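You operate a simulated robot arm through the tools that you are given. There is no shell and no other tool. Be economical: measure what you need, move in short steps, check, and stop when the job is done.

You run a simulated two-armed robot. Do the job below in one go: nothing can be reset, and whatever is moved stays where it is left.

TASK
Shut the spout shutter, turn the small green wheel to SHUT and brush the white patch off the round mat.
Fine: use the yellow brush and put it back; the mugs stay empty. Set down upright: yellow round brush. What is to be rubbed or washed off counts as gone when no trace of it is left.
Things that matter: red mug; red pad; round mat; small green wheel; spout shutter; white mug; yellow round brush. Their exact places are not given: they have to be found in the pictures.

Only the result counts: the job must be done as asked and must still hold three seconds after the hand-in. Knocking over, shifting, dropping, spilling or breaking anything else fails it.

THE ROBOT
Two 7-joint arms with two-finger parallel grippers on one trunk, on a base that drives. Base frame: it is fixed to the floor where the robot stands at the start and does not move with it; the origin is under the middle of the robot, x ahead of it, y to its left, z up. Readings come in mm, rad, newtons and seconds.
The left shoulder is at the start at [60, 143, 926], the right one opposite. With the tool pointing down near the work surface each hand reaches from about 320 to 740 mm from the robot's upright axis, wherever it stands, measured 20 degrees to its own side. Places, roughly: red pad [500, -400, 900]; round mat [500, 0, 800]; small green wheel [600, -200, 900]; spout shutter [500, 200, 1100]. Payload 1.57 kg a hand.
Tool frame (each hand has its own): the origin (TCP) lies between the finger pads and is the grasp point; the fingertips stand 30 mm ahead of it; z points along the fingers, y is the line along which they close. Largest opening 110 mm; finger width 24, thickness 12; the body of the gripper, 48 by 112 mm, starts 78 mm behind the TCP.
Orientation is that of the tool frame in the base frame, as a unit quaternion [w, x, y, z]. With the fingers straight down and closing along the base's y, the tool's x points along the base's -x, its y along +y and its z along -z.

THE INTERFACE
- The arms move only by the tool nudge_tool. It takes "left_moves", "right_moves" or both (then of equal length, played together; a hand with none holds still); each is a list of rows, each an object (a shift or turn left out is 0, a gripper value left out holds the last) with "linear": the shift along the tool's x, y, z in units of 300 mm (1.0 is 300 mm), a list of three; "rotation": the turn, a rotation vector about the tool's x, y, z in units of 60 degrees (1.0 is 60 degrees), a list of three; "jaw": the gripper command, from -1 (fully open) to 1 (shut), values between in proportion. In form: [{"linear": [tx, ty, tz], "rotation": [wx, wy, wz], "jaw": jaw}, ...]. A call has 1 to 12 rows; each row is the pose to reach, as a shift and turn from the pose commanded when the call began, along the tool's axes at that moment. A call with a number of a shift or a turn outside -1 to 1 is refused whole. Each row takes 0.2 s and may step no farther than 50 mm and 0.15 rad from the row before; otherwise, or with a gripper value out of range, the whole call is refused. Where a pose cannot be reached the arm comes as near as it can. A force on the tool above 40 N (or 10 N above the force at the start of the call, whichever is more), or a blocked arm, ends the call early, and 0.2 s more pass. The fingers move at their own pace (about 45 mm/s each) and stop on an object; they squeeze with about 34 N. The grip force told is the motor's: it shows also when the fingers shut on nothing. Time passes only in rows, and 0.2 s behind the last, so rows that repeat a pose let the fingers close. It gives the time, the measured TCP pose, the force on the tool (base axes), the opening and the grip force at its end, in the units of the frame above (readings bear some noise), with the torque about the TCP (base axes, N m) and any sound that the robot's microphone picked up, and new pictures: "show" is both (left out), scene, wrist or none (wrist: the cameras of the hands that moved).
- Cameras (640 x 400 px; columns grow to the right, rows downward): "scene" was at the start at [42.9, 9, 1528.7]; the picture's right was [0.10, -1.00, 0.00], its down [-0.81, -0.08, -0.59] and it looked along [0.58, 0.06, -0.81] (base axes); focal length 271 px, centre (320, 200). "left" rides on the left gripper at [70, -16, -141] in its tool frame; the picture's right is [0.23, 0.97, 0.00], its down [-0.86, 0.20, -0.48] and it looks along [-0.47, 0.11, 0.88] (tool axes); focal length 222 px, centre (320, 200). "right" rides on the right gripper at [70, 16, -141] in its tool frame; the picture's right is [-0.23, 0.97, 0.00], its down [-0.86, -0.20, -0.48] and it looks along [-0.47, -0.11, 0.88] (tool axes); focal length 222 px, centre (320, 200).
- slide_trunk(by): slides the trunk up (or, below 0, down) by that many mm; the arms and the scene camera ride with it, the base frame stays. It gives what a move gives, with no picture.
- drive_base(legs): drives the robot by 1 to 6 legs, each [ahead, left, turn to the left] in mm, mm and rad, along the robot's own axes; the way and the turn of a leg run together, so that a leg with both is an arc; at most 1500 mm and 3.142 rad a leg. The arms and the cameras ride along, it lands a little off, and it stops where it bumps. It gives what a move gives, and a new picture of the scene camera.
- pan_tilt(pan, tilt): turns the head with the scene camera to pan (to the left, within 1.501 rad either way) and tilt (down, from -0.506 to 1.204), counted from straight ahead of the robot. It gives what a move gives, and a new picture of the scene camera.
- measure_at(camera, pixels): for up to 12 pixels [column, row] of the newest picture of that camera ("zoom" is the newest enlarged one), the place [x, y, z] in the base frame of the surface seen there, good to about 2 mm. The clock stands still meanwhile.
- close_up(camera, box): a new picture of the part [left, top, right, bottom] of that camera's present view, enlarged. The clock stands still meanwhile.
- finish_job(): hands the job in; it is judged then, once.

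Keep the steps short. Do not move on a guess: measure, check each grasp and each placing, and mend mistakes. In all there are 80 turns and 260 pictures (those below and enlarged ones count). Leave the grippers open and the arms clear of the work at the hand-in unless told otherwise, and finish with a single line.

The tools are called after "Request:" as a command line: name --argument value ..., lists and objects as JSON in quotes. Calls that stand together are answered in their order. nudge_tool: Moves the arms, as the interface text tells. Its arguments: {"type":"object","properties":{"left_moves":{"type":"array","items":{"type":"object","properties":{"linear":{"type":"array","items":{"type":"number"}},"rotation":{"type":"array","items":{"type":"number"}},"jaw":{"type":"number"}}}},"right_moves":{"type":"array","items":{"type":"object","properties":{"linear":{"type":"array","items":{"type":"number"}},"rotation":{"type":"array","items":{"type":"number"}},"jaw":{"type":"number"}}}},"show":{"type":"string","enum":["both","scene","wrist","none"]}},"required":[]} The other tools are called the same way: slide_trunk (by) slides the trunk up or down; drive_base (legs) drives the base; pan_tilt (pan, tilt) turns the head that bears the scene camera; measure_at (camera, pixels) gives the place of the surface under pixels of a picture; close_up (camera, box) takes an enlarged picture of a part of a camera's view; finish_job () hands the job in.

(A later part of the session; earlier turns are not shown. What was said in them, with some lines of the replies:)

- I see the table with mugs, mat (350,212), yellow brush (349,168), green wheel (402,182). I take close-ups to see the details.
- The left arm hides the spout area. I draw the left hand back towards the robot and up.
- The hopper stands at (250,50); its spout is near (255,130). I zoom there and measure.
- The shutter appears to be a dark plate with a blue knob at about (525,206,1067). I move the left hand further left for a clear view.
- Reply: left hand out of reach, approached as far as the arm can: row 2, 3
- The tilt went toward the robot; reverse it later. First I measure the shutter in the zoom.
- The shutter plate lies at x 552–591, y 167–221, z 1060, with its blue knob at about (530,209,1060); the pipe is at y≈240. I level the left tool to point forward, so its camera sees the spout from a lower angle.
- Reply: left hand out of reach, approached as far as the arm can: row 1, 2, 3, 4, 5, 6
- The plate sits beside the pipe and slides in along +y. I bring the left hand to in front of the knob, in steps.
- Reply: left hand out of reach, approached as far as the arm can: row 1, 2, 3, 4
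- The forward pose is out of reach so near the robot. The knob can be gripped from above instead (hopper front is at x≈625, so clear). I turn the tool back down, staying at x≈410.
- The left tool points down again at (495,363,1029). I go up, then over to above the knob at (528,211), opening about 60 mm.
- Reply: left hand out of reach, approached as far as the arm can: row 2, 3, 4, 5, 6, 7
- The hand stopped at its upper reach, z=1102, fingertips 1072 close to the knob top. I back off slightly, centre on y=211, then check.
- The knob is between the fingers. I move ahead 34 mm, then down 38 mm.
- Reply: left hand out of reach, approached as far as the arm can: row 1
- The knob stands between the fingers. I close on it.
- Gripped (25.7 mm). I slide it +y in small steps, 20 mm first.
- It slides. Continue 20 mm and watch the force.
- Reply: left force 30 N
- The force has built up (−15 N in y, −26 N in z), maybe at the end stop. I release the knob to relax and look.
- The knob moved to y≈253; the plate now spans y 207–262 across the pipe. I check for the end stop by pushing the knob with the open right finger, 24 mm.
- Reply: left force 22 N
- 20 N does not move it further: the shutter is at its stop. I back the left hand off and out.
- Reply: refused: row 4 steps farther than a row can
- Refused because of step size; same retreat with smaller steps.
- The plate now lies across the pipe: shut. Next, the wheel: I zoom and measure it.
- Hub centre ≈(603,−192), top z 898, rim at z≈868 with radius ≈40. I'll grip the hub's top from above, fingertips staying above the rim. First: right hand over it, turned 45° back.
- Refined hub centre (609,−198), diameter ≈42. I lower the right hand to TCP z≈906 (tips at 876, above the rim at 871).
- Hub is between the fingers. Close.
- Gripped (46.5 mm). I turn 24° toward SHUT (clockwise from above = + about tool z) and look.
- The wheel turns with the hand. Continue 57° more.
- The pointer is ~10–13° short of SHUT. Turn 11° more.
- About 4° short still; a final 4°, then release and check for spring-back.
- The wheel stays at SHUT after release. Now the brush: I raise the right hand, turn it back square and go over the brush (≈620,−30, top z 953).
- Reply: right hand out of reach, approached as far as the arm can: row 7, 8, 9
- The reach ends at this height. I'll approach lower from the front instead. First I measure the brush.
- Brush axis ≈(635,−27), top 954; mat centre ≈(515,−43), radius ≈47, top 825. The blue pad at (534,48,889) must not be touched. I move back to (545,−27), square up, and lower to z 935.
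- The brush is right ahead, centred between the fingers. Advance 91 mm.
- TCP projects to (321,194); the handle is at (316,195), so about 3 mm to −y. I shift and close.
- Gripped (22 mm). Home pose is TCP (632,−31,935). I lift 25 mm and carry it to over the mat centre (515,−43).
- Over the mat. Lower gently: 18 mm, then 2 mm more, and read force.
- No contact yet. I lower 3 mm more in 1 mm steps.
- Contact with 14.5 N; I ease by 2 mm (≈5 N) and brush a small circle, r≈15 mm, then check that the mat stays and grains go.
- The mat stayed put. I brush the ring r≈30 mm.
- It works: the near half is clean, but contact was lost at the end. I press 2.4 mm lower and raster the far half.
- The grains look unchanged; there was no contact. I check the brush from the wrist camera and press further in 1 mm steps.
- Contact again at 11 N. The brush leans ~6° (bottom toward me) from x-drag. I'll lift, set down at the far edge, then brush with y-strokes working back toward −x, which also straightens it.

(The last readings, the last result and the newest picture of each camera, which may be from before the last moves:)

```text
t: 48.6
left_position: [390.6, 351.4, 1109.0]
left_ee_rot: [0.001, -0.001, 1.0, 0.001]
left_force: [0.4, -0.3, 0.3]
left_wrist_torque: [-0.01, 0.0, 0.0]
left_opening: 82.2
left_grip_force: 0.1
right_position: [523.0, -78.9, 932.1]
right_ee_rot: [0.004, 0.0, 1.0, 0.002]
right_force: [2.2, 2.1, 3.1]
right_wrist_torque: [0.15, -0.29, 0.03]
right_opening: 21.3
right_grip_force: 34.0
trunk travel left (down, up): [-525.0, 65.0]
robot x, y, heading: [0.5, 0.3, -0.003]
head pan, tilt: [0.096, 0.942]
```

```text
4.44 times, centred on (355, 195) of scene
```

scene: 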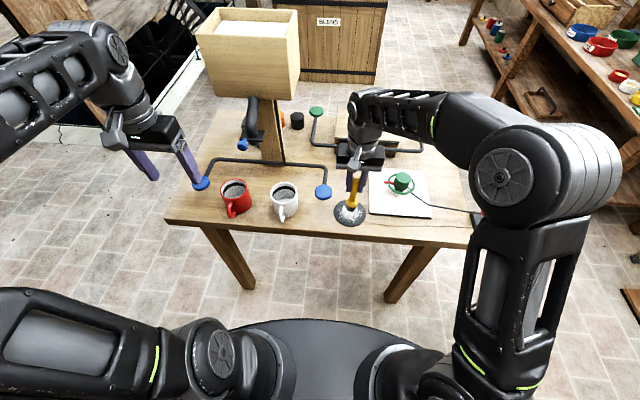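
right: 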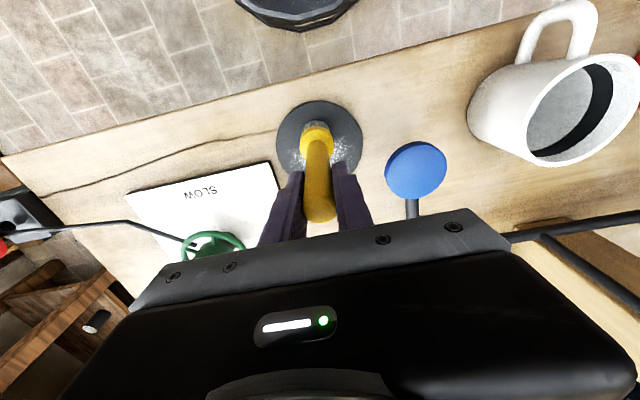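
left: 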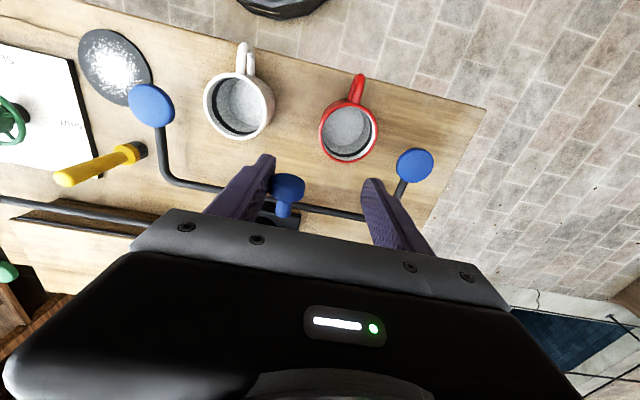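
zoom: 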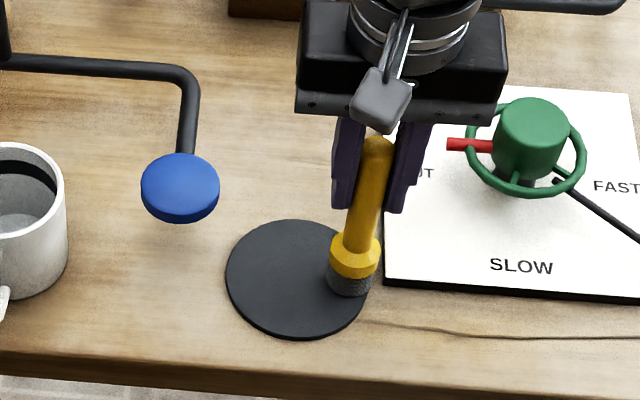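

The mat looks clean. I lift the brush 25 mm and inspect from both cameras.

Request:
nudge_tool --right_moves '[{"linear": [0, 0, -0.08]}, {"linear": [-0.1, 0.06, -0.1]}, {"linear": [-0.2, 0.1, -0.1]}, {"linear": [-0.3, 0.14, -0.1]}]' --show "both"

Request:
close_up --camera "scene" --box '[325, 190, 375, 235]'

Request:
close_up --camera "right" --box '[220, 20, 400, 230]'

Request:
close_up --camera "scene" --box '[310, 130, 400, 200]'

```text
t: 49.6
left_position: [392.2, 351.5, 1107.3]
left_ee_rot: [0.0, 0.001, 1.0, 0.001]
left_force: [-0.6, -0.8, -0.4]
left_wrist_torque: [-0.01, 0.03, 0.01]
left_opening: 82.6
left_grip_force: 0.1
right_position: [616.4, -36.5, 961.1]
right_ee_rot: [0.002, 0.0, 1.0, 0.001]
right_force: [0.3, 0.4, -0.4]
right_wrist_torque: [0.01, 0.0, -0.01]
right_opening: 21.4
right_grip_force: 33.9
trunk travel left (down, up): [-525.0, 65.0]
robot x, y, heading: [-1.4, -0.1, -0.002]
head pan, tilt: [0.096, 0.942]
```

scene: 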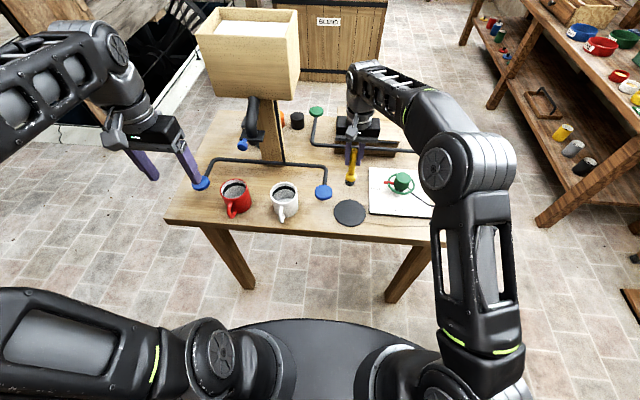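
right: 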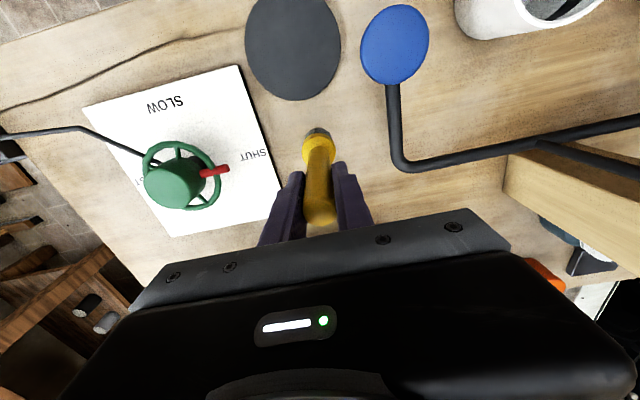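

```text
8.89 times, centred on (350, 212) of scene
```

zoom: 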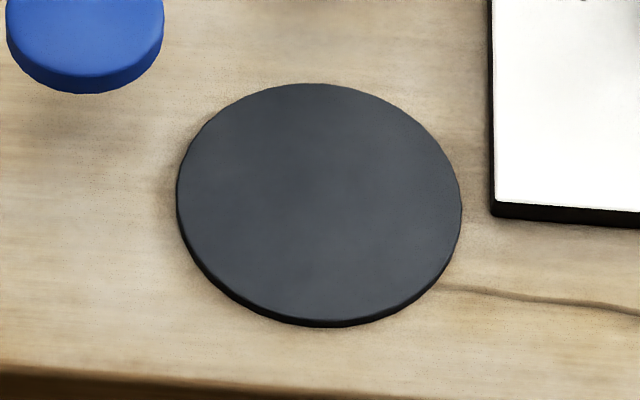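

```text
1.90 times, centred on (310, 125) of right
```

zoom: 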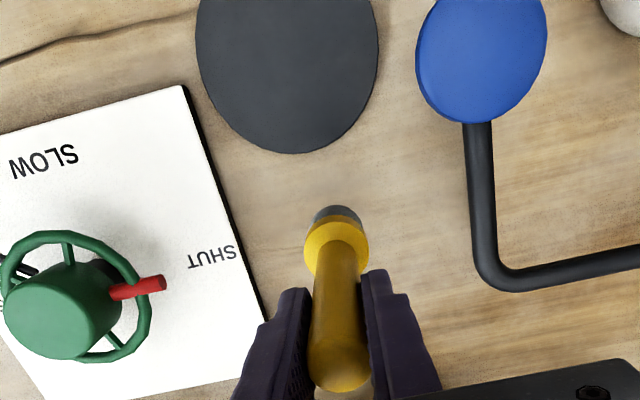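

```text
5.71 times, centred on (355, 165) of scene
```

zoom: 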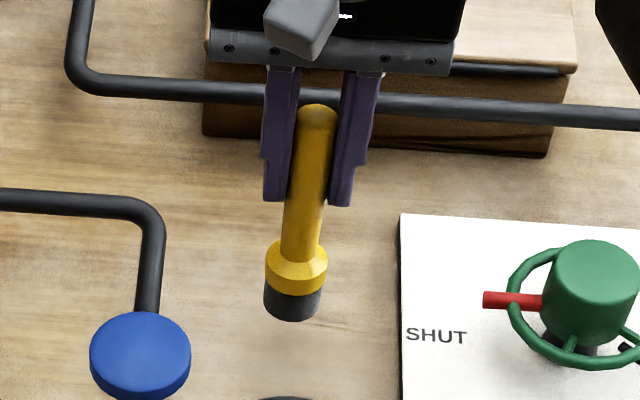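

The mat is clean. The brush still leans; I measure its lean to compensate before setting down.

Request:
measure_at --camera "zoom" --pixels '[[317, 130], [312, 170], [305, 210], [301, 235], [292, 300], [293, 315]]'

Request:
measure_at --camera "right" --pixels '[[319, 215], [318, 185], [317, 165], [318, 130]]'

```text
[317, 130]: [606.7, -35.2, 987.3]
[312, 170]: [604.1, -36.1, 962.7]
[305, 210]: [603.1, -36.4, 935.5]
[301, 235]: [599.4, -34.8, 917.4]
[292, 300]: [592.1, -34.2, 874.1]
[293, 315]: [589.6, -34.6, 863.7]
```

```text
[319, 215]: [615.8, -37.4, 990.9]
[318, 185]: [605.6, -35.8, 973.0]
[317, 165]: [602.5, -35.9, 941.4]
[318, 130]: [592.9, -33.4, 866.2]
```

Lean ≈5° (bottom toward −x). I tilt the tool −5° about y, go to home (632,−31), lower to z 934.

Request:
nudge_tool --right_moves '[{"linear": [-0.03, 0.01, 0], "rotation": [0, -0.085, 0]}, {"linear": [-0.053, 0.018, 0.03], "rotation": [0, -0.085, 0]}, {"linear": [-0.053, 0.018, 0.07], "rotation": [0, -0.085, 0]}, {"linear": [-0.053, 0.018, 0.09], "rotation": [0, -0.085, 0]}, {"linear": [-0.053, 0.018, 0.09], "rotation": [0, -0.085, 0]}]' --show "wrist"

Request:
close_up --camera "scene" --box '[310, 130, 400, 200]'

Request:
measure_at --camera "zoom" --pixels '[[317, 130], [312, 170], [305, 210], [301, 235], [298, 280], [298, 290]]'

```text
t: 50.8
left_position: [390.8, 351.5, 1108.2]
left_ee_rot: [0.002, 0.0, 1.0, 0.001]
left_force: [0.3, -0.4, 0.2]
left_wrist_torque: [0.01, -0.01, 0.06]
left_opening: 82.4
left_grip_force: 0.0
right_position: [630.7, -31.3, 934.8]
right_ee_rot: [0.048, 0.0, 0.999, 0.001]
right_force: [1.0, -0.2, -1.4]
right_wrist_torque: [0.01, -0.01, -0.02]
right_opening: 21.5
right_grip_force: 34.2
trunk travel left (down, up): [-525.0, 65.0]
robot x, y, heading: [-3.3, -3.2, -0.003]
head pan, tilt: [0.096, 0.942]
```

right: 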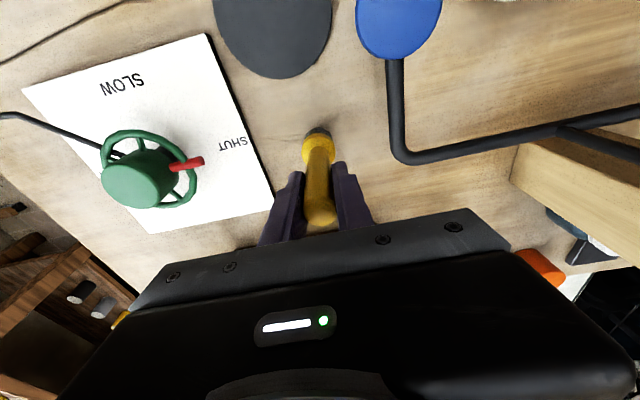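

```text
5.71 times, centred on (355, 165) of scene
```

zoom: 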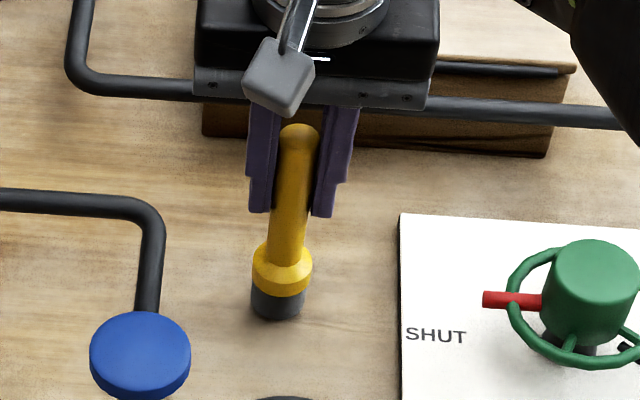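

```text
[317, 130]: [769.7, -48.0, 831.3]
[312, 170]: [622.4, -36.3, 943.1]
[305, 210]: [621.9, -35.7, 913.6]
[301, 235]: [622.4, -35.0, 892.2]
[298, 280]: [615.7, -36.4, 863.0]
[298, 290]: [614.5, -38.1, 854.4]
```

The handle now stands vertical. I lower in 1.2 mm steps to contact.

Request:
nudge_tool --right_moves '[{"linear": [0, 0, 0.004]}, {"linear": [0, 0, 0.008]}, {"linear": [0, 0, 0.012]}, {"linear": [0, 0, 0.016]}, {"linear": [0, 0, 0.019]}]' --show "none"

```text
t: 52.0
left_position: [391.1, 350.2, 1108.2]
left_ee_rot: [0.003, 0.0, 1.0, 0.001]
left_force: [-0.2, -0.5, 0.2]
left_wrist_torque: [0.02, 0.04, 0.03]
left_opening: 82.6
left_grip_force: 0.1
right_position: [630.8, -30.2, 931.4]
right_ee_rot: [0.048, 0.0, 0.999, 0.001]
right_force: [-0.7, 0.3, -1.9]
right_wrist_torque: [-0.01, 0.0, 0.04]
right_opening: 21.4
right_grip_force: 33.5
trunk travel left (down, up): [-525.0, 65.0]
robot x, y, heading: [-3.3, -0.4, -0.001]
head pan, tilt: [0.096, 0.942]
```

Request:
nudge_tool --right_moves '[{"linear": [0, 0, 0.004]}, {"linear": [0, 0, 0.008]}, {"linear": [0, 0, 0.012]}, {"linear": [0, 0, 0.012]}]' --show "none"

Request:
close_up --camera "scene" --box '[310, 130, 400, 200]'

Request:
measure_at --camera "zoom" --pixels '[[280, 310], [280, 317], [280, 322], [280, 330]]'

```text
t: 53.0
left_position: [390.7, 350.5, 1108.1]
left_ee_rot: [0.001, 0.001, 1.0, 0.001]
left_force: [-0.3, 0.0, 0.2]
left_wrist_torque: [-0.02, 0.0, -0.01]
left_opening: 82.6
left_grip_force: 0.2
right_position: [631.7, -30.7, 927.3]
right_ee_rot: [0.048, 0.0, 0.999, 0.001]
right_force: [0.1, 0.1, -0.8]
right_wrist_torque: [0.0, 0.01, -0.01]
right_opening: 21.5
right_grip_force: 34.2
trunk travel left (down, up): [-525.0, 65.0]
robot x, y, heading: [0.8, -2.4, -0.001]
head pan, tilt: [0.096, 0.942]
```

```text
5.71 times, centred on (355, 165) of scene
```

zoom: 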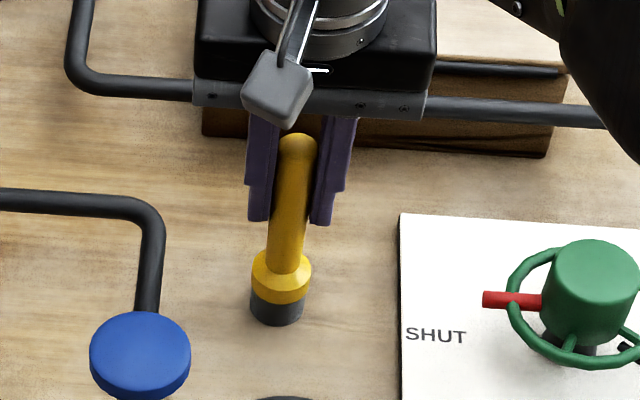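

```text
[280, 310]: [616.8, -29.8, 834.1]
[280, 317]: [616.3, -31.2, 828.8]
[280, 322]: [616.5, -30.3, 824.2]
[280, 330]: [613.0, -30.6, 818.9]
```

Bristle bottom seems at z≈822–824, nearly on the table (819). Lower further by 1 mm steps.

Request:
nudge_tool --right_moves '[{"linear": [0, 0, 0.003]}, {"linear": [0, 0, 0.006]}, {"linear": [0, 0, 0.009]}, {"linear": [0, 0, 0.009]}]' --show "none"

```text
t: 54.0
left_position: [389.3, 350.4, 1109.3]
left_ee_rot: [0.002, 0.001, 1.0, 0.001]
left_force: [-0.4, -0.3, 0.4]
left_wrist_torque: [0.01, 0.02, -0.01]
left_opening: 82.5
left_grip_force: 0.0
right_position: [631.8, -29.3, 926.3]
right_ee_rot: [0.05, -0.001, 0.999, 0.001]
right_force: [2.8, -1.1, 12.9]
right_wrist_torque: [-0.1, -0.09, 0.0]
right_opening: 21.5
right_grip_force: 34.3
trunk travel left (down, up): [-525.0, 65.0]
robot x, y, heading: [0.8, -1.0, 0.001]
head pan, tilt: [0.096, 0.942]
```

On the table (13 N). I ease 1 mm and open the fingers to ~70 mm without moving.

Request:
nudge_tool --right_moves '[{"linear": [0, 0, -0.003]}, {"linear": [0, 0, -0.003], "jaw": 0.5}, {"linear": [0, 0, -0.003], "jaw": 0.2}, {"linear": [0, 0, -0.003], "jaw": -0.3}, {"linear": [0, 0, -0.003], "jaw": -0.3}, {"linear": [0, 0, -0.003], "jaw": -0.3}]' --show "both"

Request:
close_up --camera "scene" --box '[310, 130, 400, 200]'

Request:
measure_at --camera "zoom" --pixels '[[298, 150], [292, 180], [287, 225], [282, 285], [280, 315]]'

```text
t: 55.4
left_position: [390.9, 351.0, 1108.3]
left_ee_rot: [0.002, 0.002, 1.0, 0.001]
left_force: [0.3, 0.7, -0.4]
left_wrist_torque: [-0.01, 0.0, 0.01]
left_opening: 82.9
left_grip_force: 0.1
right_position: [630.6, -29.2, 925.8]
right_ee_rot: [0.047, 0.0, 0.999, 0.001]
right_force: [-0.5, -1.1, 0.2]
right_wrist_torque: [0.01, 0.02, 0.02]
right_opening: 71.2
right_grip_force: 0.0
trunk travel left (down, up): [-525.0, 65.0]
robot x, y, heading: [-1.7, 0.1, -0.002]
head pan, tilt: [0.096, 0.942]
```

scene: 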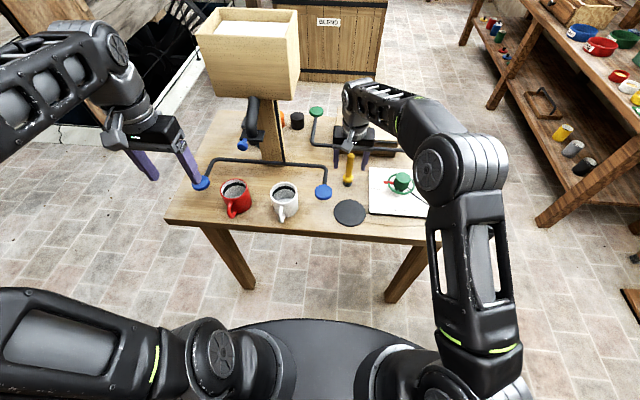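
right: 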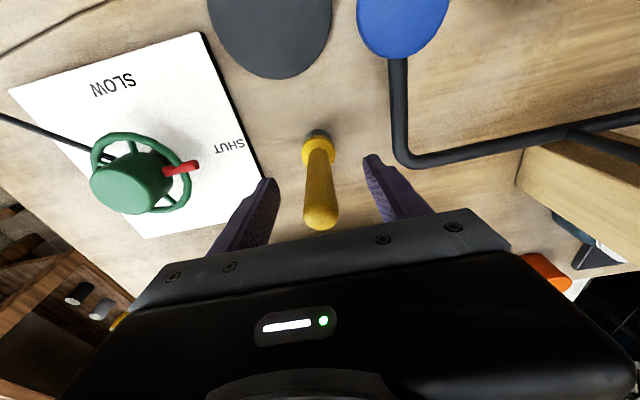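

```text
5.71 times, centred on (355, 165) of scene
```

zoom: 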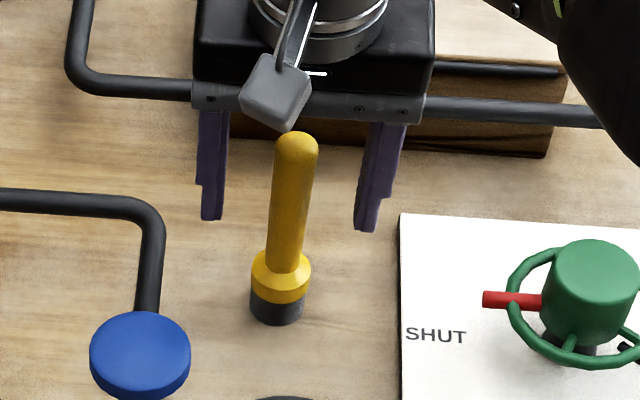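

```text
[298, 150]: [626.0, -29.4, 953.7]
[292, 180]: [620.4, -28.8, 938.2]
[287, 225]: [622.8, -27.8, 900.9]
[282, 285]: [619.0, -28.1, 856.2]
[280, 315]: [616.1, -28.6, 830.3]
```

The brush stands upright at its place. I back the right hand straight off toward −x, then up, fingers straddling clear.

Request:
nudge_tool --right_moves '[{"linear": [0.12, 0, -0.015]}, {"linear": [0.25, 0, -0.03]}, {"linear": [0.32, -0.03, -0.12]}, {"linear": [0.36, -0.13, -0.2], "rotation": [0, 0.085, 0]}, {"linear": [0.42, -0.27, -0.25], "rotation": [0, 0.085, 0]}, {"linear": [0.5, -0.41, -0.25], "rotation": [0, 0.085, 0]}, {"linear": [0.6, -0.54, -0.25], "rotation": [0, 0.085, 0]}, {"linear": [0.6, -0.68, -0.25], "rotation": [0, 0.085, 0], "jaw": -1}, {"linear": [0.6, -0.78, -0.25], "rotation": [0, 0.085, 0], "jaw": -1}]' --show "scene"

Request:
close_up --camera "scene" --box '[310, 130, 430, 230]'

Request:
close_up --camera "scene" --box '[180, 80, 340, 220]'

```text
t: 57.4
left_position: [390.2, 350.8, 1108.3]
left_ee_rot: [0.002, 0.0, 1.0, 0.001]
left_force: [0.4, 0.5, -0.1]
left_wrist_torque: [-0.01, 0.04, 0.01]
left_opening: 82.3
left_grip_force: 0.2
right_position: [446.5, -265.9, 984.7]
right_ee_rot: [0.003, 0.0, 1.0, 0.0]
right_force: [-0.4, 0.4, -0.3]
right_wrist_torque: [0.02, 0.01, -0.03]
right_opening: 110.0
right_grip_force: 0.1
trunk travel left (down, up): [-525.0, 65.0]
robot x, y, heading: [-0.2, -2.9, 0.001]
head pan, tilt: [0.096, 0.942]
```

scene: 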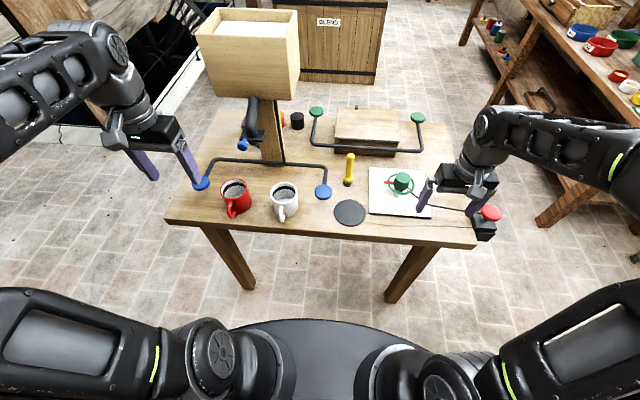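

```text
4.00 times, centred on (370, 180) of scene
```

zoom: 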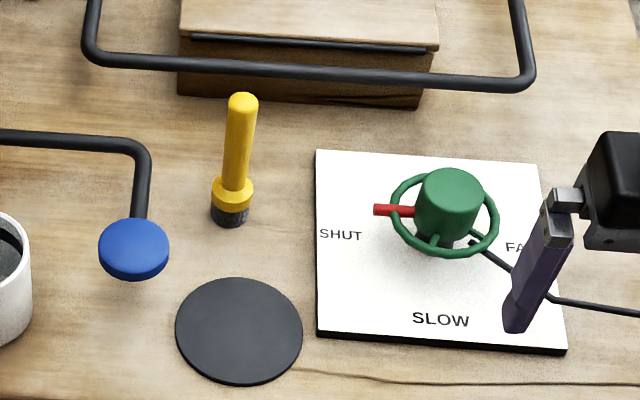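

```text
2.86 times, centred on (260, 150) of scene
```

zoom: 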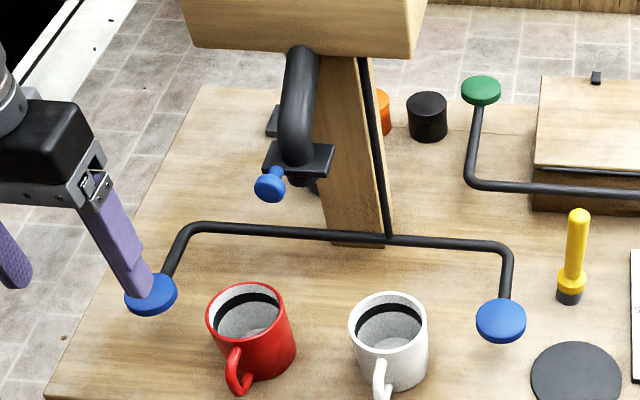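

All looks done; I measure the wheel pointer angle and shutter a last time.

Request:
close_up --camera "scene" --box '[375, 160, 435, 210]'

Request:
measure_at --camera "zoom" --pixels '[[156, 180], [185, 182], [200, 183], [290, 150], [220, 140], [350, 140], [185, 250], [390, 270]]'

```text
8.00 times, centred on (405, 185) of scene
```

zoom: 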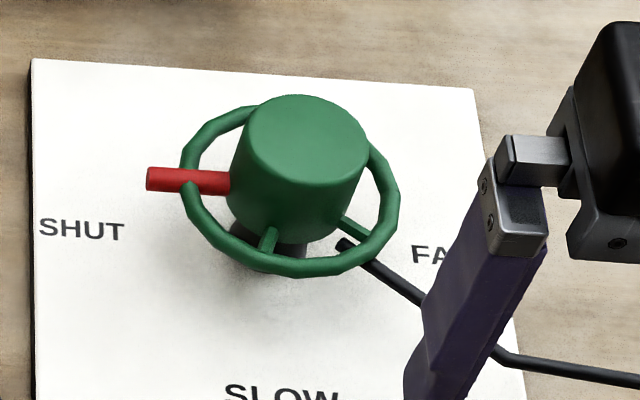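

```text
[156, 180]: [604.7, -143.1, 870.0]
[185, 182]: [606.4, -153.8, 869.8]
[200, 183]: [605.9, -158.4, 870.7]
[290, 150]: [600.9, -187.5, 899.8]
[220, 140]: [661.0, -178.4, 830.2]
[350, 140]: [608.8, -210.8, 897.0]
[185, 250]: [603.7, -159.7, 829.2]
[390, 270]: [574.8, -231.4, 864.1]
```

The pointer lies along +y, at SHUT. The shutter is closed, the mat clean, the brush upright in its place and the hands clear, so I hand in.

Request:
finish_job

```text
The job is handed in.
```

The spout shutter is shut, the green wheel is at SHUT, the mat is clean, the yellow brush is back upright within about 3 mm of its old spot, and the mugs were never touched.
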